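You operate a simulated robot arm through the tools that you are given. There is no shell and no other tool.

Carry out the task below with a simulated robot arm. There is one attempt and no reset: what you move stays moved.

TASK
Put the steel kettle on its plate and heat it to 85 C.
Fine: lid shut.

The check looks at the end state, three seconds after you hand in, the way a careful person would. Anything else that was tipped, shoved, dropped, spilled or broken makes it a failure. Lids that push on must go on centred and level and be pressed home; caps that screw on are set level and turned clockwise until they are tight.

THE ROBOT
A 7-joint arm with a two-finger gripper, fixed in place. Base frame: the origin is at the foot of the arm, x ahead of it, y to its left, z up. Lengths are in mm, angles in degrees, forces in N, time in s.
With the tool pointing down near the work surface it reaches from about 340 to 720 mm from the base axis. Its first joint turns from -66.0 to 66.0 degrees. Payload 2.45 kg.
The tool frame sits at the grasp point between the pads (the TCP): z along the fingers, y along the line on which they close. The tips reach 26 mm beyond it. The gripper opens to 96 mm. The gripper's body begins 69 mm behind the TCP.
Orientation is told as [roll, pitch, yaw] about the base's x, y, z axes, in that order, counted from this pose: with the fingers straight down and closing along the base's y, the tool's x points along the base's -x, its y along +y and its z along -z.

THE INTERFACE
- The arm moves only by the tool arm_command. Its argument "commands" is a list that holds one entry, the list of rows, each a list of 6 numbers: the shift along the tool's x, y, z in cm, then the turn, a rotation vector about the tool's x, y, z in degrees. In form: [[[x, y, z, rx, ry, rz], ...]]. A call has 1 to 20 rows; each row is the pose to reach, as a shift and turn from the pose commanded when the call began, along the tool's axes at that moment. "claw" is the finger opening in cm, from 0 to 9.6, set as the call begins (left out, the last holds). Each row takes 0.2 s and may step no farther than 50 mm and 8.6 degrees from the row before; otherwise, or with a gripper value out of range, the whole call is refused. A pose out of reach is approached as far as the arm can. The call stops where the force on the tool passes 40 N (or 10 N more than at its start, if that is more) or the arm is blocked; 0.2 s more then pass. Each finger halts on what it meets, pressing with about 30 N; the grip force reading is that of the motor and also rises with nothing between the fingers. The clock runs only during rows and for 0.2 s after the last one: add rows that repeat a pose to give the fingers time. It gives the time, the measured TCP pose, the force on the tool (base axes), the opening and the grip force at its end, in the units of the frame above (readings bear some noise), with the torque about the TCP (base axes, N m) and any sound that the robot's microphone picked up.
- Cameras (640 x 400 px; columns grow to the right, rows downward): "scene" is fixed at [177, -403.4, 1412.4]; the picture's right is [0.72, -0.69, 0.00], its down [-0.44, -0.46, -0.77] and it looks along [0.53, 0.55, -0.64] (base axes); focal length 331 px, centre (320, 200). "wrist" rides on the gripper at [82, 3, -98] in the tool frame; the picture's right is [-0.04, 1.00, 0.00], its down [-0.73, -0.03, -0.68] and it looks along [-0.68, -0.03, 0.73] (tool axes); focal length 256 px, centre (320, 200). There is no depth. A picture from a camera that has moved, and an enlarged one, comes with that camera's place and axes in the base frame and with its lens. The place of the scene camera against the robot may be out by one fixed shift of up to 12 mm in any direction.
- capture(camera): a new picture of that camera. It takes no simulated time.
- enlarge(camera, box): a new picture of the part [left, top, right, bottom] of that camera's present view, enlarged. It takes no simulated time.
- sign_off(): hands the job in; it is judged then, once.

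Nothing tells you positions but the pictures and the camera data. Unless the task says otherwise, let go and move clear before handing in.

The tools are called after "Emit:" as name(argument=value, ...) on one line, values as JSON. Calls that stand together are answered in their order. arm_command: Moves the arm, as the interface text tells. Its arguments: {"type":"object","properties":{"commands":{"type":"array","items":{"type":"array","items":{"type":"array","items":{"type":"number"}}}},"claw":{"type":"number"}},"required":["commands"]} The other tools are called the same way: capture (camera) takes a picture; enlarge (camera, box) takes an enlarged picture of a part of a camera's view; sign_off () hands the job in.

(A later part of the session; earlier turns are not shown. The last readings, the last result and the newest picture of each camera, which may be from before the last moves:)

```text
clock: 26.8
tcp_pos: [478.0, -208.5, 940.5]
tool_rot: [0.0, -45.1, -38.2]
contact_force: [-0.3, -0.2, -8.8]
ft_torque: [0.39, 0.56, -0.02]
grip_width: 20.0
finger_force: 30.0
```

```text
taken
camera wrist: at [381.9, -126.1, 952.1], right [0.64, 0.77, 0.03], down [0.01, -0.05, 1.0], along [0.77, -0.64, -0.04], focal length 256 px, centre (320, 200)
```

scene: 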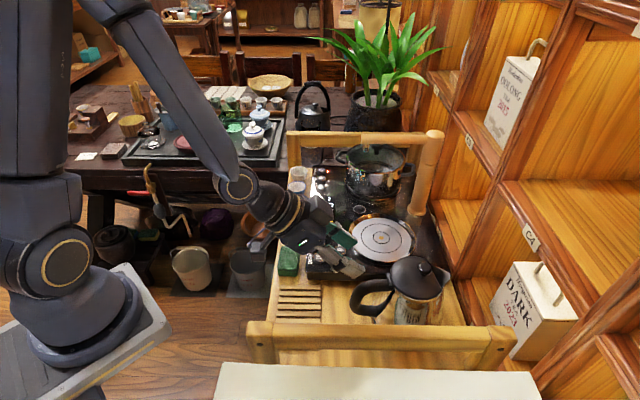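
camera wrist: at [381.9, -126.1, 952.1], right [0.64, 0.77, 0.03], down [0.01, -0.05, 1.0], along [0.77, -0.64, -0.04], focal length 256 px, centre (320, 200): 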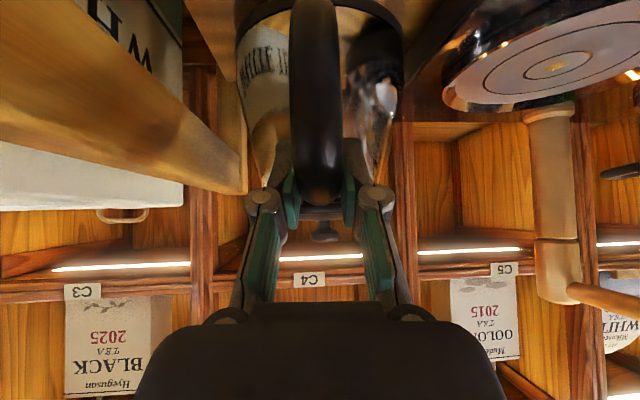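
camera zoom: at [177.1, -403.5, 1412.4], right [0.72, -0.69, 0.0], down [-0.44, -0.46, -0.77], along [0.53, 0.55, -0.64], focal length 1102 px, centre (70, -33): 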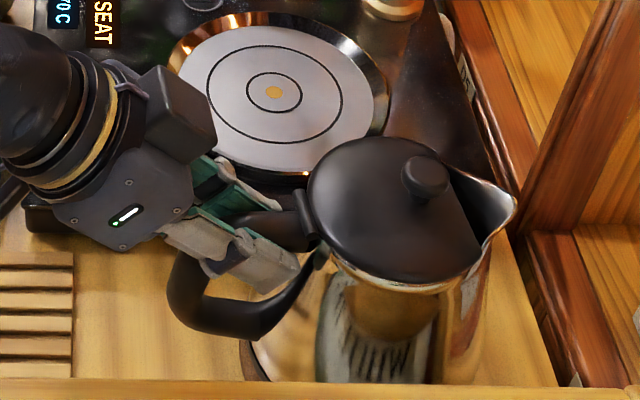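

The kettle hangs steadily at 8.9 N with the load 76 mm ahead of the grip, tilted about 2° spout-down. Combining only the wrist views, the plate is better placed at about (648, -110, 851); the scene camera is offset. I'll lift higher and level the tilt by 2.3°.

Emit:
arm_command(commands=[[[-0.5, 0, -0.5, 0, 0, 0], [-1.1, 0, -1.1, 0, -0.4, 0], [-1.7, 0, -1.7, 0, -0.8, 0], [-2.3, 0, -2.3, 0, -1.2, 0], [-2.9, 0, -2.9, 0, -1.6, 0], [-3.5, 0, -3.5, 0, -2.0, 0], [-4.0, 0, -4.0, 0, -2.3, 0], [-4.35, 0, -4.35, 0, -2.3, 0], [-4.35, 0, -4.35, 0, -2.3, 0]]])

Emit:
enlarge(camera="scene", box=[320, 180, 470, 330])

Emit:
capture(camera="wrist")

```text
clock: 28.8
tcp_pos: [478.7, -206.6, 1001.7]
tool_rot: [-0.1, -47.2, -38.2]
contact_force: [-0.8, 0.4, -10.2]
ft_torque: [0.39, 0.52, 0.01]
grip_width: 20.1
finger_force: 30.2
```

```text
2.67 times, centred on (395, 255) of scene
camera zoom: at [177.1, -403.5, 1412.4], right [0.72, -0.69, 0.0], down [-0.44, -0.46, -0.77], along [0.53, 0.55, -0.64], focal length 882 px, centre (120, 53)
```

zoom: 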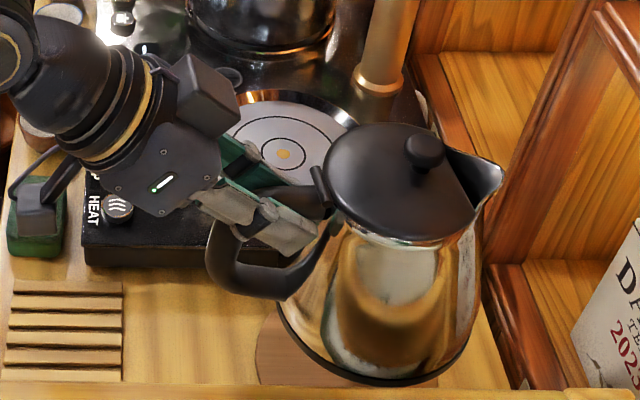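

```text
taken
camera wrist: at [381.4, -125.8, 1008.6], right [0.64, 0.77, 0.03], down [-0.02, -0.02, 1.0], along [0.77, -0.64, 0.0], focal length 256 px, centre (320, 200)
```

wrist: 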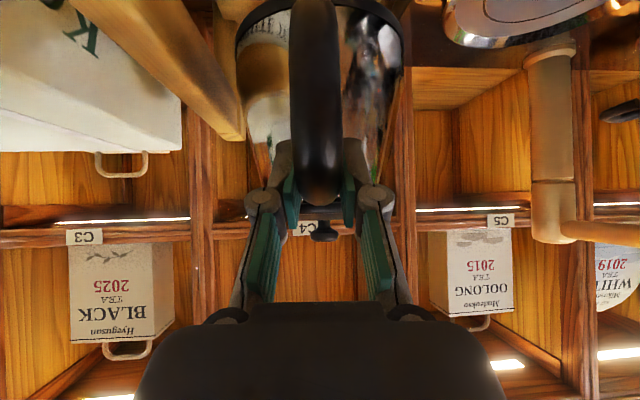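

The kettle is clear of the table with its lid shut. I'll check how level it is with a closer look.

Emit:
enlarge(camera="scene", box=[365, 220, 445, 330])

Emit:
enlarge(camera="wrist", box=[220, 0, 420, 250])

```text
3.64 times, centred on (405, 275) of scene
camera zoom: at [177.1, -403.5, 1412.4], right [0.72, -0.69, 0.0], down [-0.44, -0.46, -0.77], along [0.53, 0.55, -0.64], focal length 1202 px, centre (11, -73)
```

zoom: 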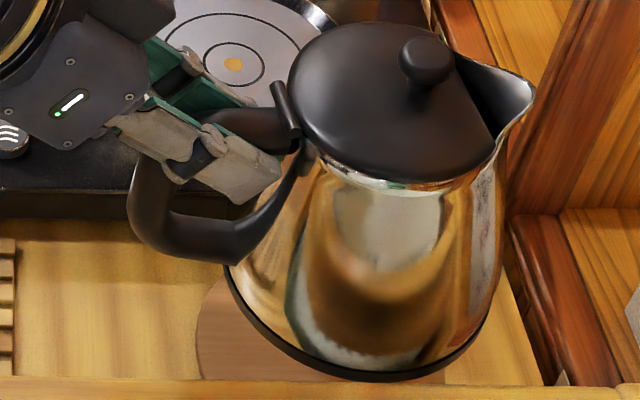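

```text
1.60 times, centred on (320, 125) of wrist
camera zoom: at [381.4, -125.8, 1008.6], right [0.64, 0.77, 0.03], down [-0.02, -0.02, 1.0], along [0.77, -0.64, 0.0], focal length 410 px, centre (320, 320)
```

zoom: 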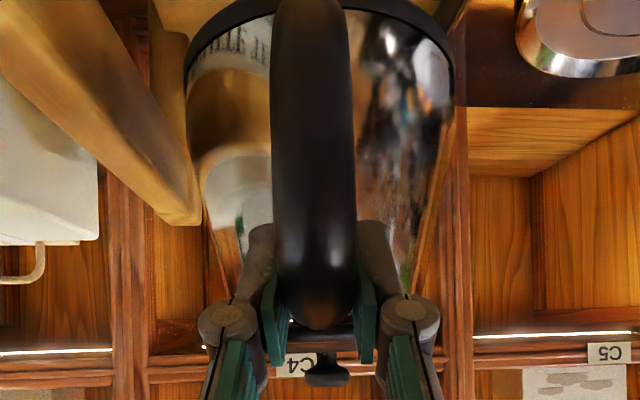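

The kettle is close to level. I'll carry it sideways about 181 mm over the plate at this height, then look again and fine-align.

Emit:
arm_command(commands=[[[0.02, 0.6, -0.02, 0, 0, 0], [0.06, 1.8, -0.06, 0, 0, 0], [0.11, 3.3, -0.12, 0, 0, 0], [0.16, 4.8, -0.17, 0, 0, 0], [0.21, 6.3, -0.23, 0, 0, 0], [0.26, 7.8, -0.28, 0, 0, 0], [0.31, 9.3, -0.33, 0, 0, 0], [0.36, 10.8, -0.39, 0, 0, 0], [0.41, 12.3, -0.44, 0, 0, 0], [0.46, 13.8, -0.5, 0, 0, 0], [0.51, 15.3, -0.55, 0, 0, 0], [0.56, 16.6, -0.6, 0, 0, 0], [0.59, 17.5, -0.63, 0, 0, 0], [0.6, 18.07, -0.65, 0, 0, 0], [0.6, 18.07, -0.65, 0, 0, 0]]])

Emit:
capture(camera="scene")

Emit:
enlarge(camera="scene", box=[310, 140, 460, 290])

Emit:
capture(camera="wrist")

```text
clock: 32.0
tcp_pos: [582.5, -59.2, 1001.5]
tool_rot: [0.0, -47.3, -38.2]
contact_force: [0.2, 0.3, -9.0]
ft_torque: [0.4, 0.53, 0.03]
grip_width: 19.8
finger_force: 29.9
```

```text
taken
```

scene: 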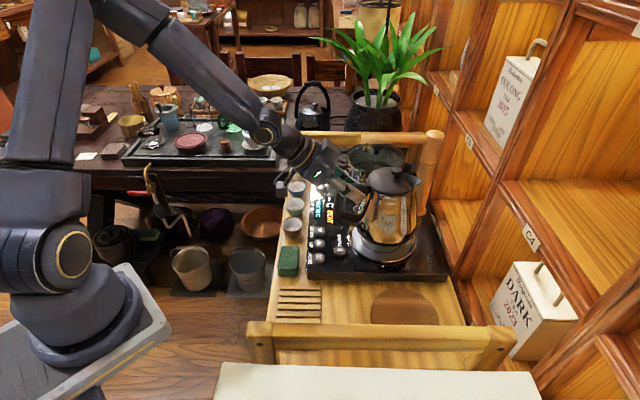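

```text
2.67 times, centred on (385, 215) of scene
camera zoom: at [177.2, -403.4, 1412.4], right [0.72, -0.69, 0.0], down [-0.44, -0.46, -0.77], along [0.53, 0.55, -0.64], focal length 882 px, centre (147, 160)
```

zoom: 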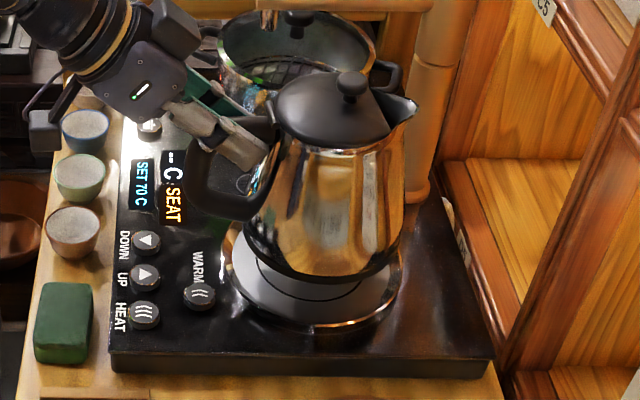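

```text
taken
camera wrist: at [486.5, 21.8, 1008.1], right [0.64, 0.77, 0.03], down [-0.02, -0.02, 1.0], along [0.77, -0.64, 0.0], focal length 256 px, centre (320, 200)
```

wrist: 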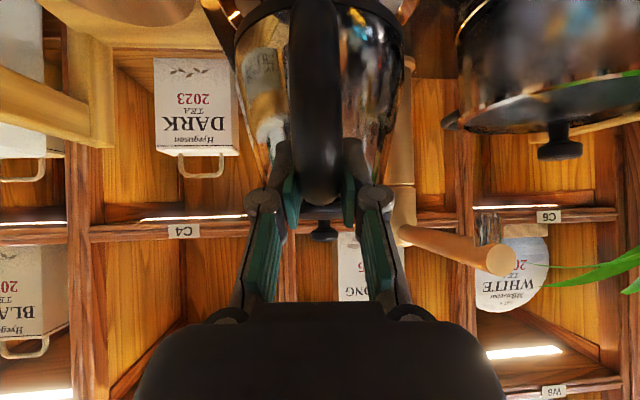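

The kettle is above the plate. I'll zoom in to compare its base ring with the plate's ring.

Emit:
enlarge(camera="scene", box=[340, 205, 420, 275])

Emit:
enlarge(camera="scene", box=[350, 160, 420, 250])

```text
5.71 times, centred on (380, 240) of scene
camera zoom: at [177.2, -403.4, 1412.4], right [0.72, -0.69, 0.0], down [-0.44, -0.46, -0.77], along [0.53, 0.55, -0.64], focal length 1889 px, centre (-23, -29)
```

zoom: 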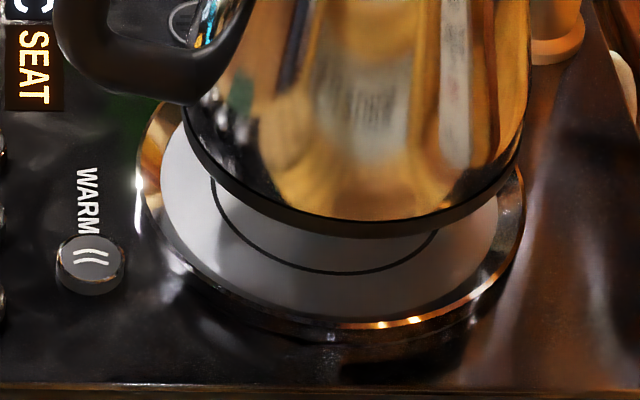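

```text
4.44 times, centred on (385, 205) of scene
camera zoom: at [177.2, -403.4, 1412.4], right [0.72, -0.69, 0.0], down [-0.44, -0.46, -0.77], along [0.53, 0.55, -0.64], focal length 1469 px, centre (31, 178)
```

zoom: 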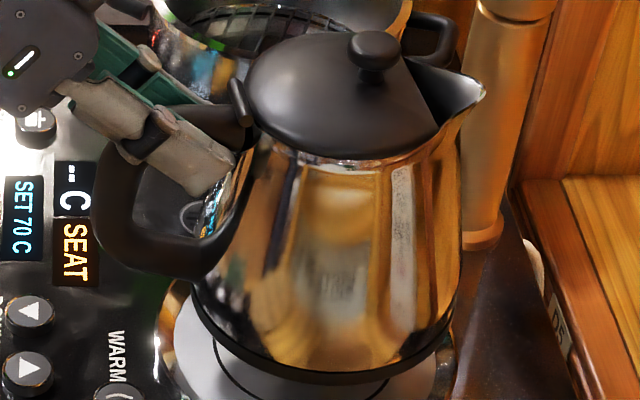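

Relative to the plate centre the base is about 3–4 mm too far toward the spout, and it sits roughly 41–50 mm above. I'll correct that, lower 30 mm and look again.

Emit:
arm_command(commands=[[[0.4, 0, 0.2, 0, 0, 0], [0.9, 0, 0.6, 0, 0, 0], [1.4, 0, 0.98, 0, 0, 0], [1.9, 0, 1.36, 0, 0, 0], [2.44, 0, 1.78, 0, 0, 0], [2.44, 0, 1.78, 0, 0, 0]]])

Emit:
enlarge(camera="scene", box=[340, 205, 420, 275])

Emit:
enlarge(camera="scene", box=[300, 160, 420, 280])

```text
clock: 33.4
tcp_pos: [579.6, -57.2, 971.5]
tool_rot: [0.0, -47.3, -38.2]
contact_force: [-0.4, -0.7, -9.2]
ft_torque: [0.41, 0.51, 0.01]
grip_width: 19.9
finger_force: 30.0
```

```text
5.71 times, centred on (380, 240) of scene
camera zoom: at [177.2, -403.5, 1412.4], right [0.72, -0.69, 0.0], down [-0.44, -0.46, -0.77], along [0.53, 0.55, -0.64], focal length 1889 px, centre (-23, -29)
```

zoom: 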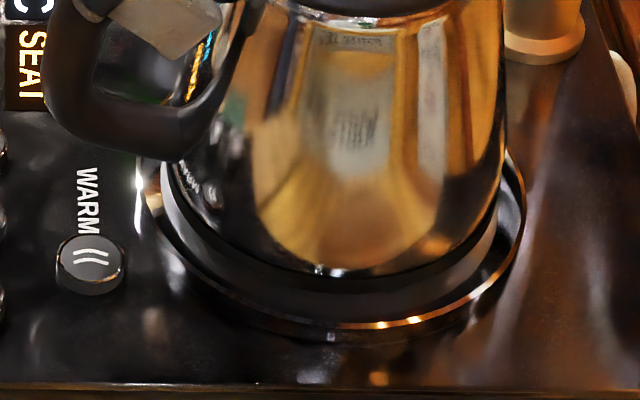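

```text
3.33 times, centred on (360, 220) of scene
camera zoom: at [177.2, -403.5, 1412.4], right [0.72, -0.69, 0.0], down [-0.44, -0.46, -0.77], along [0.53, 0.55, -0.64], focal length 1102 px, centre (187, 133)
```

zoom: 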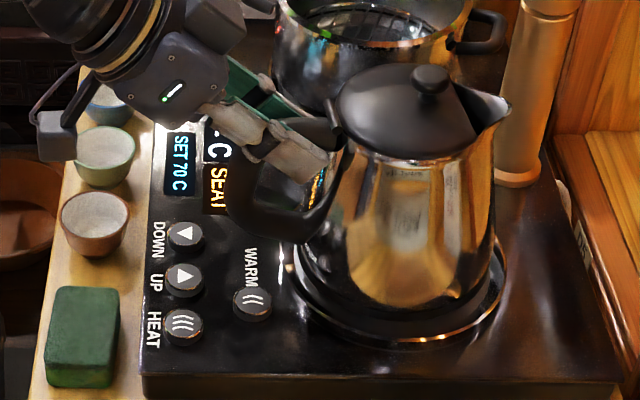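

The base is now centred on the plate along the handle line to about 1 mm. I'll lower gently in small steps, watching the load.

Emit:
arm_command(commands=[[[0.15, 0, 0.14, 0, 0, 0], [0.29, 0, 0.27, 0, 0, 0], [0.44, 0, 0.41, 0, 0, 0], [0.59, 0, 0.54, 0, 0, 0], [0.59, 0, 0.54, 0, 0, 0]]])

Emit:
enlarge(camera="scene", box=[340, 205, 420, 275])

```text
clock: 34.6
tcp_pos: [579.9, -57.3, 962.8]
tool_rot: [0.0, -47.4, -38.2]
contact_force: [0.6, 0.6, -9.9]
ft_torque: [0.42, 0.54, 0.01]
grip_width: 20.0
finger_force: 29.8
```

```text
5.71 times, centred on (380, 240) of scene
camera zoom: at [177.2, -403.5, 1412.4], right [0.72, -0.69, 0.0], down [-0.44, -0.46, -0.77], along [0.53, 0.55, -0.64], focal length 1889 px, centre (-23, -29)
```

zoom: 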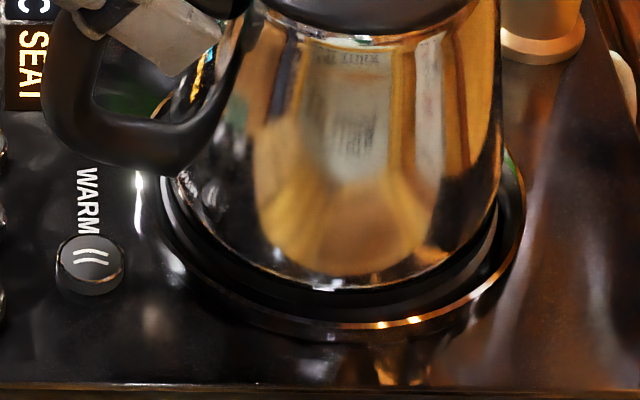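

Still carrying the full weight. I'll continue down slowly.

Emit:
arm_command(commands=[[[0.11, 0, 0.1, 0, 0, 0], [0.22, 0, 0.2, 0, 0, 0], [0.33, 0, 0.31, 0, 0, 0], [0.33, 0, 0.31, 0, 0, 0]]])

Emit:
enlarge(camera="scene", box=[340, 205, 420, 275])

```text
clock: 35.6
tcp_pos: [581.6, -60.0, 959.9]
tool_rot: [0.2, -47.8, -38.5]
contact_force: [4.7, -2.9, 17.6]
ft_torque: [-0.31, -0.4, 0.01]
grip_width: 20.3
finger_force: 29.9
```

```text
5.71 times, centred on (380, 240) of scene
camera zoom: at [176.8, -403.5, 1412.4], right [0.72, -0.69, 0.0], down [-0.44, -0.46, -0.77], along [0.53, 0.55, -0.64], focal length 1889 px, centre (-23, -29)
```

zoom: 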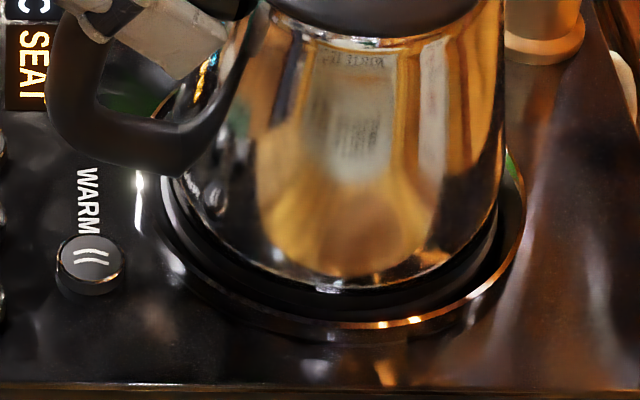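

The base is now on the plate and the arm is pushing slightly. I'll back off about 1.5 mm and look at the readings and the display.

Emit:
arm_command(commands=[[[-0.06, 0, -0.05, 0, 0.5, 0], [-0.11, 0, -0.1, 0, 1.0, 0], [-0.11, 0, -0.1, 0, 1.0, 0]]])

Emit:
enlarge(camera="scene", box=[300, 160, 420, 280])

Emit:
capture(camera="wrist")

```text
clock: 36.4
tcp_pos: [580.2, -59.2, 960.1]
tool_rot: [-0.1, -46.4, -38.2]
contact_force: [4.8, -4.0, 7.4]
ft_torque: [-0.45, -0.53, 0.02]
grip_width: 19.9
finger_force: 30.1
```

```text
3.33 times, centred on (360, 220) of scene
camera zoom: at [177.0, -403.5, 1412.4], right [0.72, -0.69, 0.0], down [-0.44, -0.46, -0.77], along [0.53, 0.55, -0.64], focal length 1102 px, centre (187, 133)
```

zoom: 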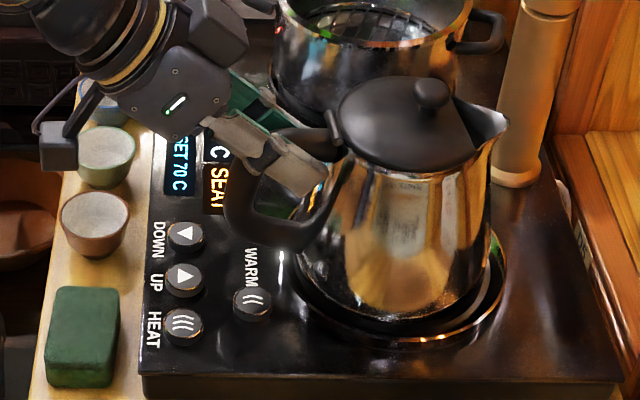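

```text
taken
camera wrist: at [483.3, 23.5, 969.6], right [0.64, 0.77, 0.03], down [-0.01, -0.03, 1.0], along [0.77, -0.64, -0.02], focal length 256 px, centre (320, 200)
```

wrist: 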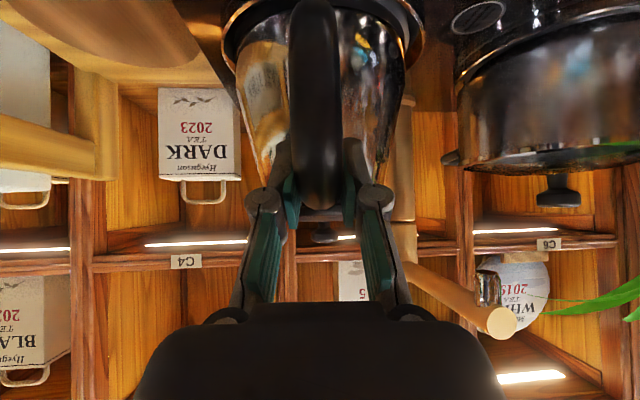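

The load is now even across the base. Before releasing I'll zoom in on the base ring against the plate ring.

Emit:
enlarge(camera="scene", box=[345, 215, 415, 275])

Emit:
enlarge(camera="wrist", box=[200, 0, 440, 120])

```text
6.67 times, centred on (380, 245) of scene
camera zoom: at [177.0, -403.5, 1412.4], right [0.72, -0.69, 0.0], down [-0.44, -0.46, -0.77], along [0.53, 0.55, -0.64], focal length 2204 px, centre (-80, -100)
```

zoom: 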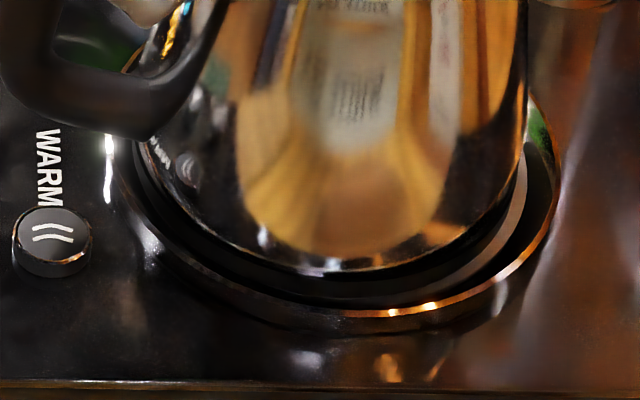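

```text
2.67 times, centred on (320, 60) of wrist
camera zoom: at [483.3, 23.5, 969.6], right [0.64, 0.77, 0.03], down [-0.01, -0.03, 1.0], along [0.77, -0.64, -0.02], focal length 683 px, centre (320, 573)
```

zoom: 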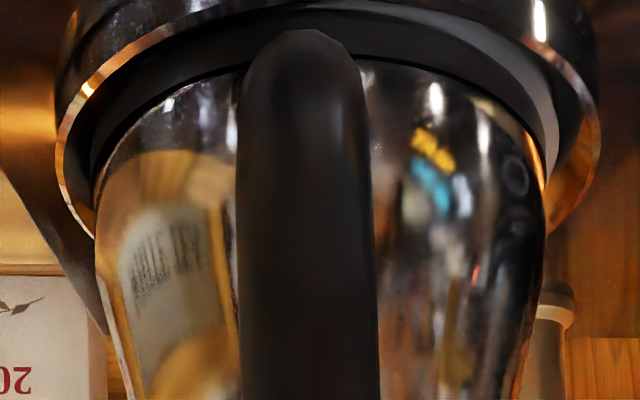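

The kettle sits about 3 mm back and 2 mm to one side of centre. I'll lift it 4 mm, shift it, and set it down again.

Emit:
arm_command(commands=[[[-0.15, 0, -0.14, 0, 0, 0], [-0.29, 0, -0.28, 0, 0, 0], [-0.41, 0.1, -0.15, 0, 0, 0], [-0.53, 0.2, -0.03, 0, 0, 0], [-0.53, 0.2, -0.03, 0, 0, 0], [-0.43, 0.2, 0.06, 0, 0, 0], [-0.33, 0.2, 0.16, 0, 0, 0], [-0.28, 0.2, 0.21, 0, 0, 0], [-0.28, 0.2, 0.21, 0, 0, 0]]])

Emit:
enlarge(camera="scene", box=[345, 215, 415, 275])

Emit:
enlarge(camera="wrist", box=[200, 0, 440, 120])

```text
clock: 38.4
tcp_pos: [585.2, -58.8, 960.6]
tool_rot: [0.0, -46.3, -38.2]
contact_force: [0.2, 0.1, -9.6]
ft_torque: [0.41, 0.51, -0.02]
grip_width: 20.0
finger_force: 30.3
```

```text
6.67 times, centred on (380, 245) of scene
camera zoom: at [177.2, -403.5, 1412.4], right [0.72, -0.69, 0.0], down [-0.44, -0.46, -0.77], along [0.53, 0.55, -0.64], focal length 2204 px, centre (-80, -100)
```

zoom: 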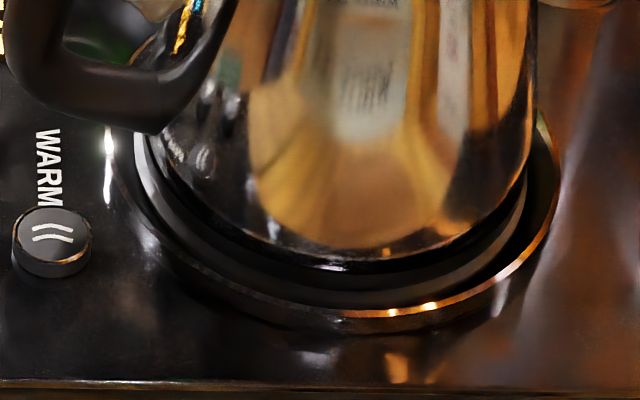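

```text
2.67 times, centred on (320, 60) of wrist
camera zoom: at [487.7, 23.0, 969.9], right [0.64, 0.77, 0.03], down [-0.01, -0.03, 1.0], along [0.77, -0.64, -0.02], focal length 683 px, centre (320, 573)
```

zoom: 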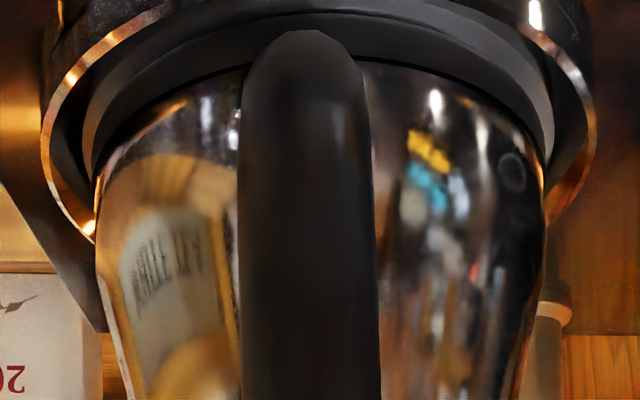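

It's hovering just above the plate, well centred sideways and 1–2 mm forward. I'll lower about 1.5 mm with a 1.5 mm shift back.

Emit:
arm_command(commands=[[[0.1, 0, 0.0, 0, 0, 0], [0.21, 0, 0.0, 0, 0, 0], [0.21, 0, 0.0, 0, 0, 0]]])

Emit:
enlarge(camera="scene", box=[345, 215, 415, 275])

```text
clock: 39.2
tcp_pos: [584.7, -58.4, 960.7]
tool_rot: [0.1, -46.5, -38.3]
contact_force: [2.3, -0.4, 0.5]
ft_torque: [0.12, 0.23, 0.04]
grip_width: 19.9
finger_force: 29.8
```

```text
6.67 times, centred on (380, 245) of scene
camera zoom: at [177.0, -403.5, 1412.4], right [0.72, -0.69, 0.0], down [-0.44, -0.46, -0.77], along [0.53, 0.55, -0.64], focal length 2204 px, centre (-80, -100)
```

zoom: 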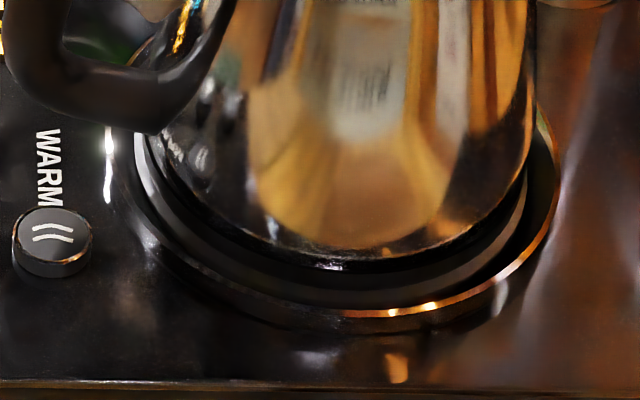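

The weight is now carried by the plate (arm load about 0 N). I'll open the gripper to release.

Emit:
arm_command(commands=[[[0, 0, 0, 0, 0, 0], [0, 0, 0, 0, 0, 0], [0, 0, 0, 0, 0, 0]]], claw=3.0)

Emit:
enlarge(camera="scene", box=[300, 160, 420, 280])

Emit:
enlarge(camera="scene", box=[345, 215, 415, 275])

Emit:
enlarge(camera="wrist", box=[200, 0, 440, 220])

```text
clock: 40.0
tcp_pos: [584.3, -57.9, 960.3]
tool_rot: [0.0, -46.2, -38.2]
contact_force: [0.2, 0.1, -0.3]
ft_torque: [-0.02, -0.02, -0.05]
grip_width: 30.0
finger_force: 0.0
```

```text
3.33 times, centred on (360, 220) of scene
camera zoom: at [177.0, -403.4, 1412.4], right [0.72, -0.69, 0.0], down [-0.44, -0.46, -0.77], along [0.53, 0.55, -0.64], focal length 1102 px, centre (187, 133)
```

zoom: 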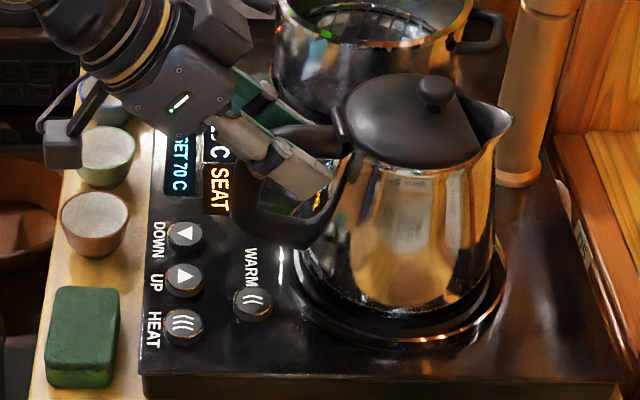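

```text
6.67 times, centred on (380, 245) of scene
camera zoom: at [177.0, -403.4, 1412.4], right [0.72, -0.69, 0.0], down [-0.44, -0.46, -0.77], along [0.53, 0.55, -0.64], focal length 2204 px, centre (-80, -100)
```

zoom: 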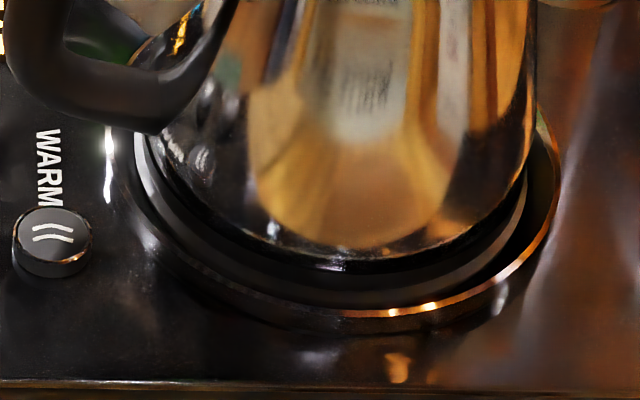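

```text
1.82 times, centred on (320, 110) of wrist
camera zoom: at [486.7, 23.9, 968.6], right [0.64, 0.77, 0.03], down [-0.01, -0.03, 1.0], along [0.77, -0.64, -0.02], focal length 465 px, centre (320, 364)
```

zoom: 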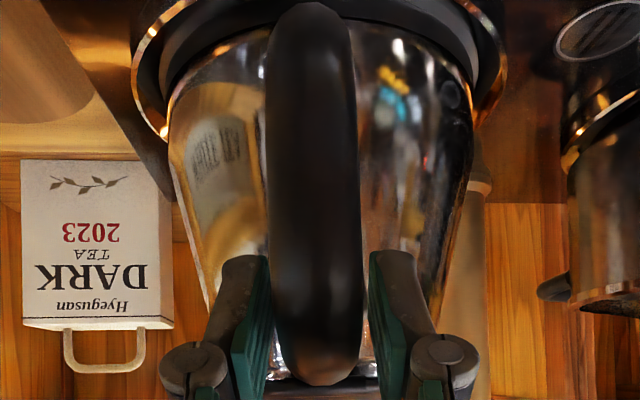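

The kettle stands freely on the plate. I'll open wider, withdraw straight up and check the display.

Emit:
arm_command(commands=[[[0, 0, 0, 0, 0, 0], [0, 0, 0, 0, 0, 0], [-0.7, 0, -0.67, 0, 0, 0], [-1.4, 0, -1.34, 0, 0, 0], [-2.5, 0, -2.4, 0, 0, 0], [-3.6, 0, -3.45, 0, 0, 0], [-4.7, 0, -4.5, 0, 0, 0], [-4.7, 0, -4.5, 0, 0, 0]]], claw=5.0)

Emit:
enlarge(camera="scene", box=[300, 160, 420, 280])

```text
clock: 41.8
tcp_pos: [584.7, -57.8, 1025.3]
tool_rot: [-0.1, -46.3, -38.2]
contact_force: [0.8, 0.0, 0.2]
ft_torque: [-0.02, -0.01, -0.01]
grip_width: 50.1
finger_force: 0.0
```

```text
3.33 times, centred on (360, 220) of scene
camera zoom: at [177.0, -403.4, 1412.4], right [0.72, -0.69, 0.0], down [-0.44, -0.46, -0.77], along [0.53, 0.55, -0.64], focal length 1102 px, centre (187, 133)
```

zoom: 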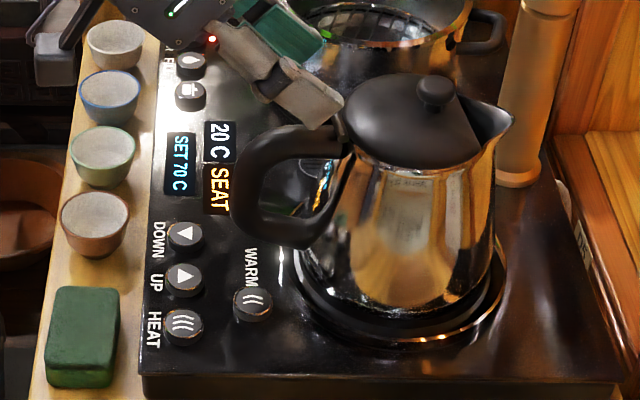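

The display now reads 20 C, so the plate senses the kettle. I'll zoom in to see whether the SEAT sign has changed.

Emit:
enlarge(camera="scene", box=[330, 175, 390, 225])

Emit:
enlarge(camera="scene", box=[345, 215, 415, 275])

Emit:
capture(camera="wrist")

```text
8.00 times, centred on (360, 200) of scene
camera zoom: at [177.0, -403.4, 1412.4], right [0.72, -0.69, 0.0], down [-0.44, -0.46, -0.77], along [0.53, 0.55, -0.64], focal length 2645 px, centre (0, 200)
```

zoom: 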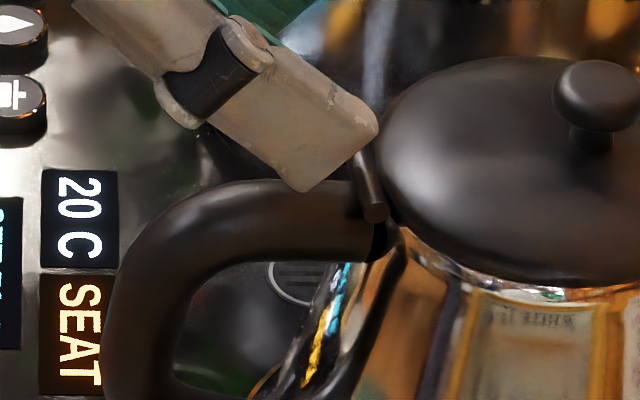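

```text
6.67 times, centred on (380, 245) of scene
camera zoom: at [177.0, -403.4, 1412.4], right [0.72, -0.69, 0.0], down [-0.44, -0.46, -0.77], along [0.53, 0.55, -0.64], focal length 2204 px, centre (-80, -100)
```

zoom: 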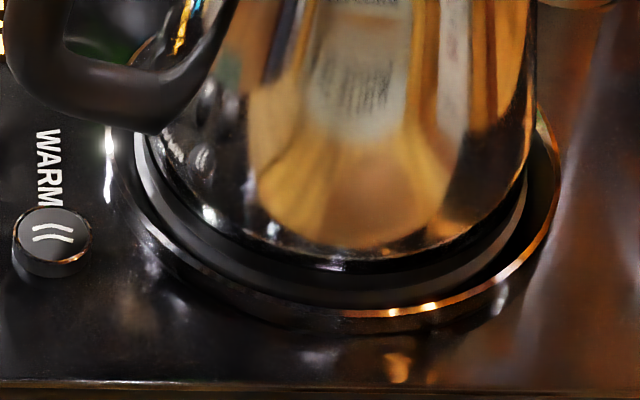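

```text
taken
camera wrist: at [487.0, 24.1, 1034.1], right [0.64, 0.77, 0.03], down [-0.01, -0.03, 1.0], along [0.77, -0.64, -0.02], focal length 256 px, centre (320, 200)
```

wrist: 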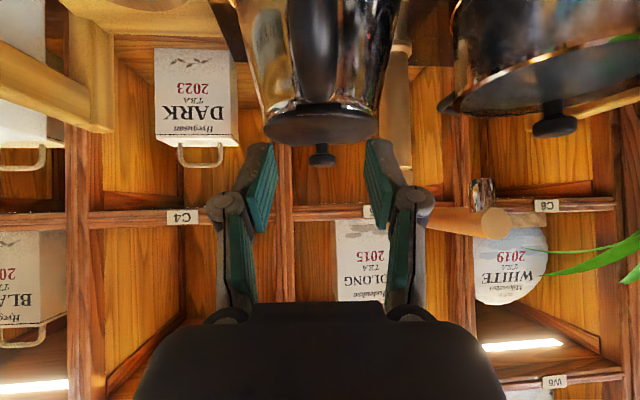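

The reading is live but SEAT is still lit. I'll bring the tool upright above the kettle and take close wrist views to measure the kettle's centring.

Emit:
arm_command(commands=[[[-1.0, 0, -0.95, 0, 0, 0], [-2.0, 0, -1.9, 0, 7.7, 0], [-2.9, 0, -2.76, 0, 15.4, 0], [-2.9, 0, -2.76, 0, 23.1, 0], [-2.9, 0, -2.76, 0, 30.8, 0], [-2.9, 0, -2.76, 0, 38.5, 0], [-2.9, 0, -2.76, 0, 46.3, 0], [-2.9, 0, -2.76, 0, 46.3, 0]]])

Emit:
capture(camera="wrist")

Emit:
enlarge(camera="scene", box=[310, 160, 420, 270])

```text
clock: 43.6
tcp_pos: [583.8, -58.1, 1065.7]
tool_rot: [0.0, 0.1, -38.3]
contact_force: [0.4, 0.8, -0.2]
ft_torque: [0.01, -0.02, -0.01]
grip_width: 49.9
finger_force: 0.0
```

```text
taken
camera wrist: at [522.9, -4.7, 1163.0], right [0.65, 0.76, 0.0], down [0.56, -0.48, 0.68], along [0.52, -0.44, -0.74], focal length 256 px, centre (320, 200)
```

wrist: 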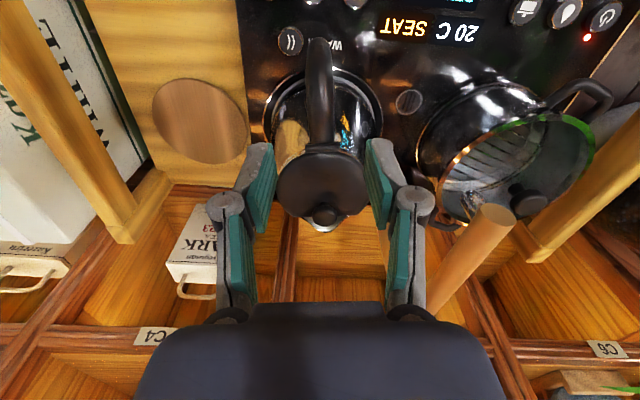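

```text
3.64 times, centred on (365, 215) of scene
camera zoom: at [177.0, -403.4, 1412.4], right [0.72, -0.69, 0.0], down [-0.44, -0.46, -0.77], along [0.53, 0.55, -0.64], focal length 1202 px, centre (156, 146)
```

zoom: 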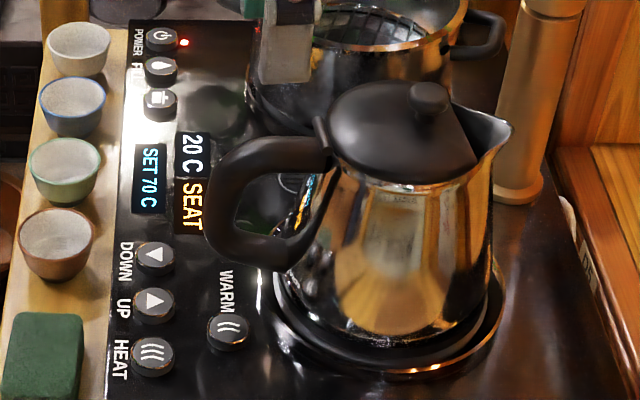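

Emit:
enlarge(camera="wrist", box=[245, 20, 405, 160])

Emit:
enlarge(camera="wrist", box=[360, 0, 640, 60])

```text
2.86 times, centred on (325, 90) of wrist
camera zoom: at [522.9, -4.7, 1163.0], right [0.65, 0.76, 0.0], down [0.56, -0.48, 0.68], along [0.52, -0.44, -0.74], focal length 731 px, centre (306, 514)
```

zoom: 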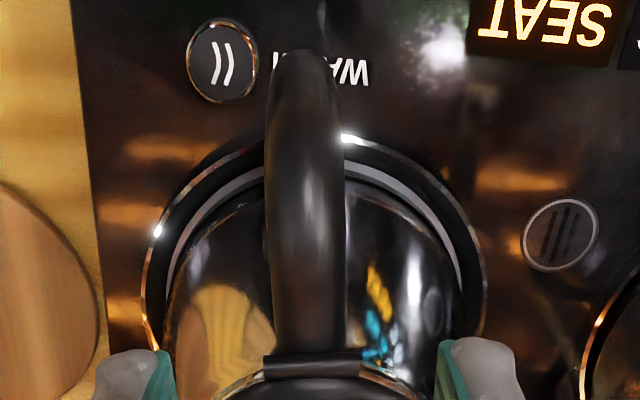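

```text
2.29 times, centred on (500, 30) of wrist
camera zoom: at [522.9, -4.7, 1163.0], right [0.65, 0.76, 0.0], down [0.56, -0.48, 0.68], along [0.52, -0.44, -0.74], focal length 585 px, centre (-91, 589)
```

zoom: 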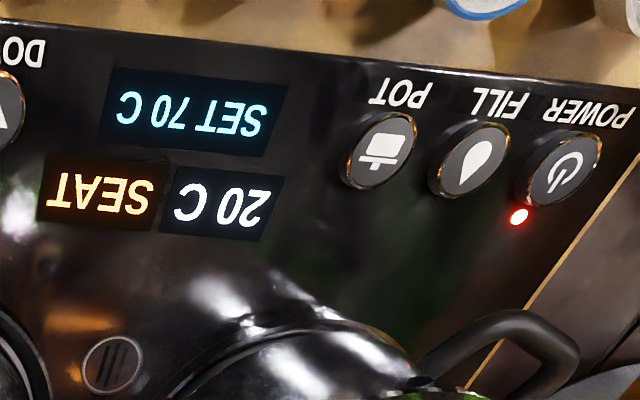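

Emit:
enlarge(camera="wrist", box=[260, 55, 340, 125])

Emit:
enlarge(camera="wrist", box=[320, 55, 400, 125])

Emit:
enlarge(camera="scene", box=[350, 220, 410, 265])

```text
5.71 times, centred on (300, 90) of wrist
camera zoom: at [522.9, -4.7, 1163.0], right [0.65, 0.76, 0.0], down [0.56, -0.48, 0.68], along [0.52, -0.44, -0.74], focal length 1463 px, centre (434, 829)
```

zoom: 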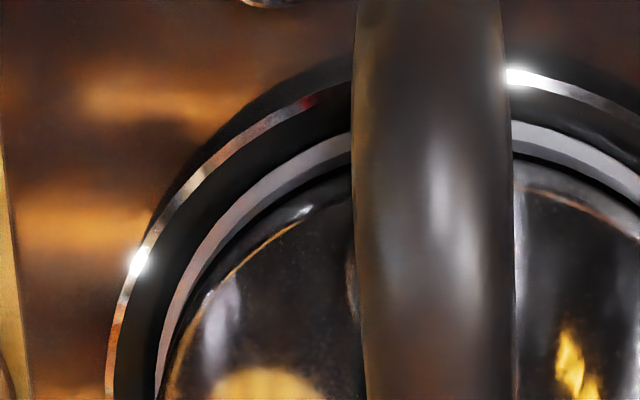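

```text
5.71 times, centred on (360, 90) of wrist
camera zoom: at [522.9, -4.7, 1163.0], right [0.65, 0.76, 0.0], down [0.56, -0.48, 0.68], along [0.52, -0.44, -0.74], focal length 1463 px, centre (91, 829)
```

zoom: 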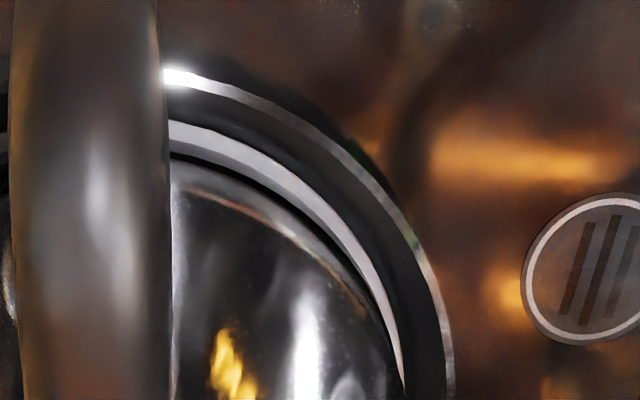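

```text
8.89 times, centred on (380, 242) of scene
camera zoom: at [177.0, -403.4, 1412.4], right [0.72, -0.69, 0.0], down [-0.44, -0.46, -0.77], along [0.53, 0.55, -0.64], focal length 2939 px, centre (-213, -178)
```

zoom: 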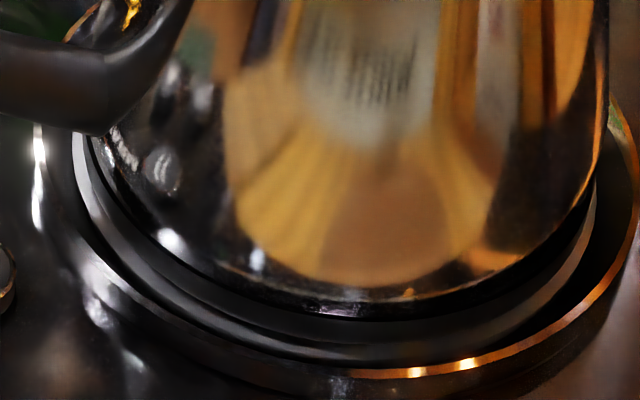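

The kettle is within about 2–3 mm of the plate's centre and the temperature shows. From several wrist views the buttons are at HEAT (503, -50), UP (533, -20), DOWN (563, 10) and WARM (553, -68), with tops at z ≈ 845. I'll close the fingers and go above UP, clear of the handle end.

Emit:
arm_command(commands=[[[2.2, -0.05, 0, 0, 0, 0], [4.4, -0.1, 0, 0, 0, 0], [6.7, -0.16, 0, 0, 0, 0], [6.7, -0.16, 3.5, 0, 0, 0], [6.7, -0.16, 7.0, 0, 0, 0], [6.7, -0.16, 10.5, 0, 0, 0], [6.7, -0.16, 13.5, 0, 0, 0], [6.7, -0.16, 13.5, 0, 0, 0]]], claw=0.0)

Emit:
capture(camera="wrist")

Emit:
enlarge(camera="scene", box=[290, 150, 420, 280])

```text
clock: 45.4
tcp_pos: [531.2, -16.3, 930.3]
tool_rot: [-0.1, -0.1, -38.2]
contact_force: [-0.4, -0.4, -0.5]
ft_torque: [-0.02, 0.0, 0.01]
grip_width: 0.1
finger_force: 28.2
```

```text
taken
camera wrist: at [469.6, 36.4, 1027.7], right [0.65, 0.76, 0.0], down [0.56, -0.48, 0.68], along [0.52, -0.44, -0.73], focal length 256 px, centre (320, 200)
```

wrist: 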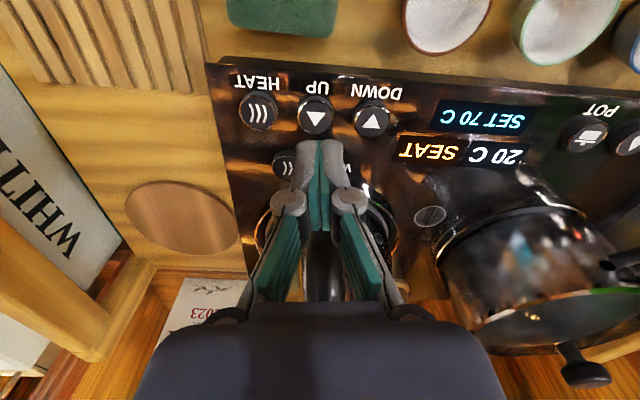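

```text
3.08 times, centred on (355, 215) of scene
camera zoom: at [177.0, -403.4, 1412.4], right [0.72, -0.69, 0.0], down [-0.44, -0.46, -0.77], along [0.53, 0.55, -0.64], focal length 1017 px, centre (212, 154)
```

zoom: 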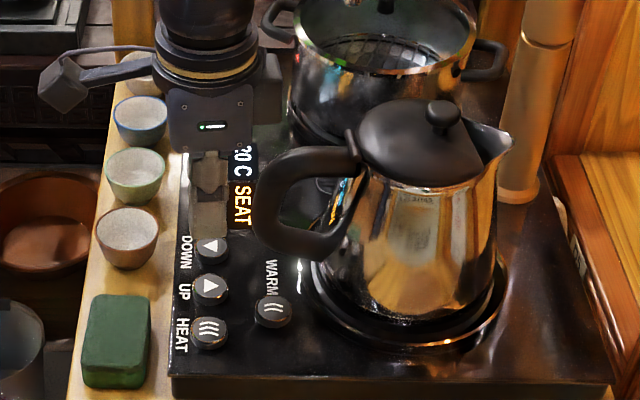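

UP is right under the fingertips, within about 2 mm. I'll lower to just above it.

Emit:
arm_command(commands=[[[0, 0, 2.0, 0, 0, 0], [0, 0, 4.0, 0, 0, 0], [0, 0, 5.2, 0, 0, 0], [0, 0, 5.2, 0, 0, 0]]])

Emit:
enlarge(camera="wrist", box=[230, 60, 430, 200])

Emit:
enlarge(camera="scene", box=[300, 180, 400, 270])

```text
clock: 46.4
tcp_pos: [530.2, -15.7, 877.6]
tool_rot: [0.0, 0.0, -38.2]
contact_force: [-3.9, 4.5, 5.4]
ft_torque: [-0.5, -0.53, -0.02]
grip_width: 0.2
finger_force: 27.8
```

```text
2.86 times, centred on (330, 130) of wrist
camera zoom: at [469.2, 36.7, 975.4], right [0.65, 0.76, 0.0], down [0.56, -0.48, 0.68], along [0.52, -0.44, -0.73], focal length 731 px, centre (291, 400)
```

zoom: 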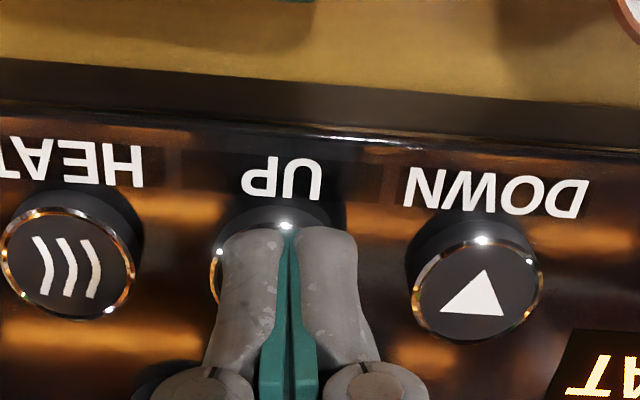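

```text
4.44 times, centred on (350, 225) of scene
camera zoom: at [176.8, -403.3, 1412.5], right [0.72, -0.69, 0.0], down [-0.44, -0.46, -0.77], along [0.53, 0.55, -0.64], focal length 1469 px, centre (187, 89)
```

zoom: 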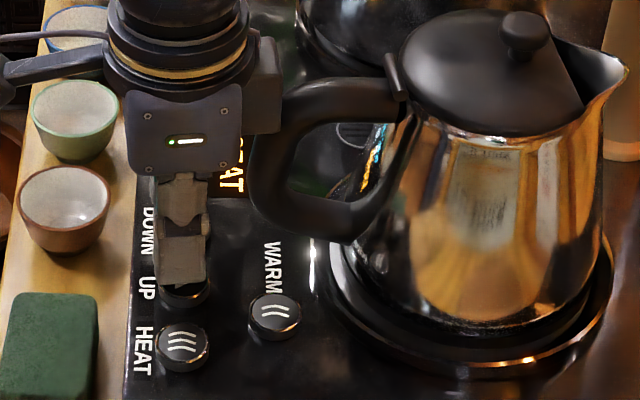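

The force has a sideways component of about 6 N, roughly 125 mm above the tool point. A box on the hand has touched the kettle handle, so I'm backing straight up to check the kettle.

Emit:
arm_command(commands=[[[0, 0, -0.5, 0, 0, 0], [0, 0, -2.0, 0, 0, 0], [0, 0, -5.2, 0, 0, 0], [0, 0, -8.0, 0, 0, 0]]])

Emit:
enlarge(camera="scene", box=[290, 150, 420, 280])

Emit:
enlarge(camera="scene", box=[345, 215, 415, 275])

Emit:
capture(camera="wrist")

```text
clock: 47.4
tcp_pos: [529.8, -16.3, 957.9]
tool_rot: [0.0, 0.0, -38.3]
contact_force: [-0.1, 1.3, -0.1]
ft_torque: [0.02, -0.01, -0.02]
grip_width: 0.4
finger_force: 29.1
```

```text
3.08 times, centred on (355, 215) of scene
camera zoom: at [177.0, -403.4, 1412.4], right [0.72, -0.69, 0.0], down [-0.44, -0.46, -0.77], along [0.53, 0.55, -0.64], focal length 1017 px, centre (212, 154)
```

zoom: 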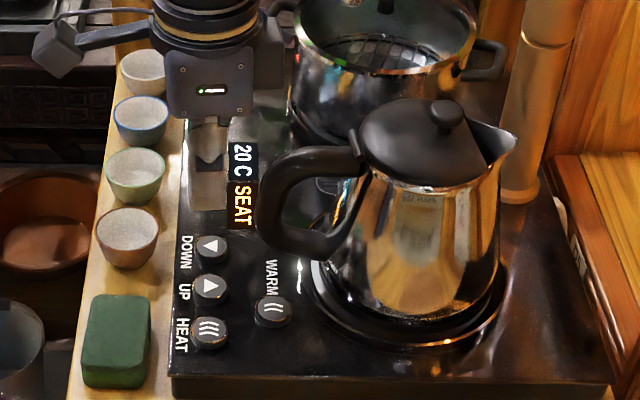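

```text
6.67 times, centred on (380, 245) of scene
camera zoom: at [177.0, -403.4, 1412.4], right [0.72, -0.69, 0.0], down [-0.44, -0.46, -0.77], along [0.53, 0.55, -0.64], focal length 2204 px, centre (-80, -100)
```

zoom: 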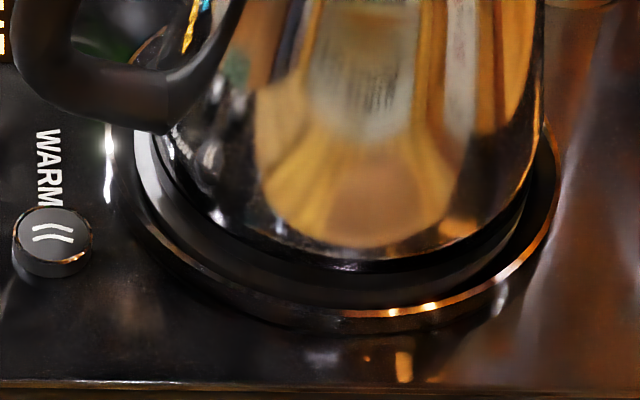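

```text
taken
camera wrist: at [468.8, 36.0, 1055.8], right [0.65, 0.76, 0.0], down [0.56, -0.48, 0.68], along [0.52, -0.44, -0.73], focal length 256 px, centre (320, 200)
```

wrist: 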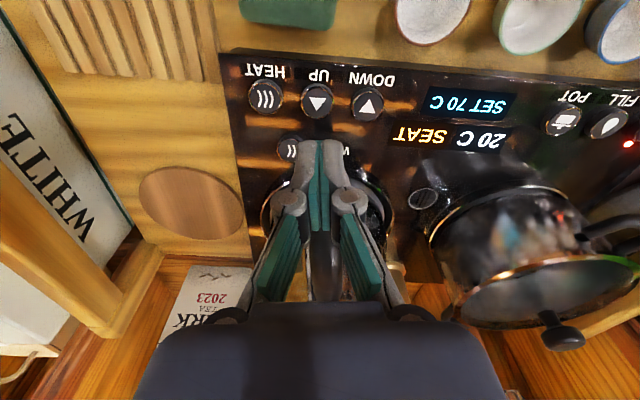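

The kettle was nudged forward about 3.5 mm, so it's now some 6 mm off centre and still shows SEAT. I'll re-grip the handle with the tilted tool and slide it back. First I'll tilt to 46° above the handle.

Emit:
arm_command(commands=[[[0, 0, -3.6, 0, 0, 0], [0, 0, -7.2, 0, 0, 0], [-1.0, 0, -7.2, 0, -8, 0], [-2.2, 0.02, -7.2, 0, -16, 0], [-3.4, 0.04, -7.2, 0, -24, 0], [-4.6, 0.05, -7.2, 0, -32, 0], [-5.8, 0.07, -7.2, 0, -40, 0], [-7.0, 0.08, -7.2, 0, -46, 0], [-7.0, 0.08, -7.2, 0, -46, 0]]], claw=5.0)

Emit:
capture(camera="wrist")

```text
clock: 49.4
tcp_pos: [585.7, -60.3, 1028.9]
tool_rot: [0.0, -46.2, -38.2]
contact_force: [0.8, 1.1, 0.0]
ft_torque: [0.0, -0.01, -0.01]
grip_width: 49.7
finger_force: 0.1
```

```text
taken
camera wrist: at [488.7, 21.2, 1039.5], right [0.64, 0.77, 0.03], down [0.0, -0.04, 1.0], along [0.77, -0.64, -0.02], focal length 256 px, centre (320, 200)
```

wrist: 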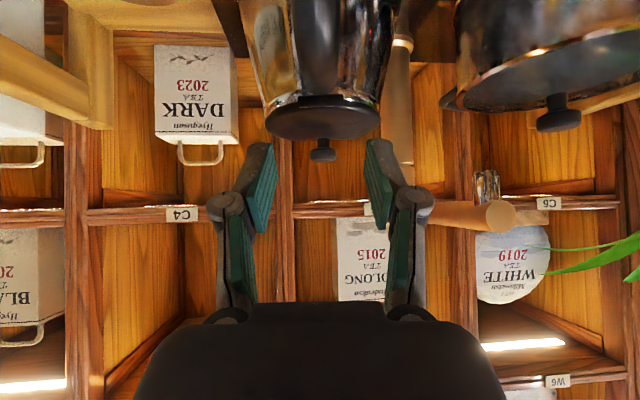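

Emit:
arm_command(commands=[[[1.2, 0, 1.15, 0, 0, 0], [2.4, 0, 2.3, 0, 0, 0], [3.6, 0, 3.45, 0, 0, 0], [4.4, 0, 4.22, 0, 0, 0], [4.98, 0, 4.78, 0, 0, 0], [4.98, 0, 4.78, 0, 0, 0]]])

Emit:
enlarge(camera="wrist", box=[200, 0, 440, 220])

```text
clock: 50.8
tcp_pos: [586.1, -60.0, 959.1]
tool_rot: [0.0, -46.1, -38.2]
contact_force: [0.1, -0.1, 0.5]
ft_torque: [-0.01, 0.02, -0.01]
grip_width: 49.8
finger_force: 0.1
```

```text
1.82 times, centred on (320, 110) of wrist
camera zoom: at [488.6, 21.4, 970.1], right [0.64, 0.77, 0.03], down [0.0, -0.04, 1.0], along [0.77, -0.64, -0.02], focal length 465 px, centre (320, 364)
```

zoom: 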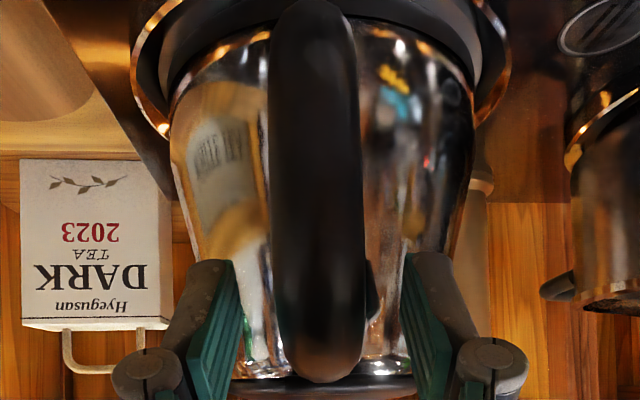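

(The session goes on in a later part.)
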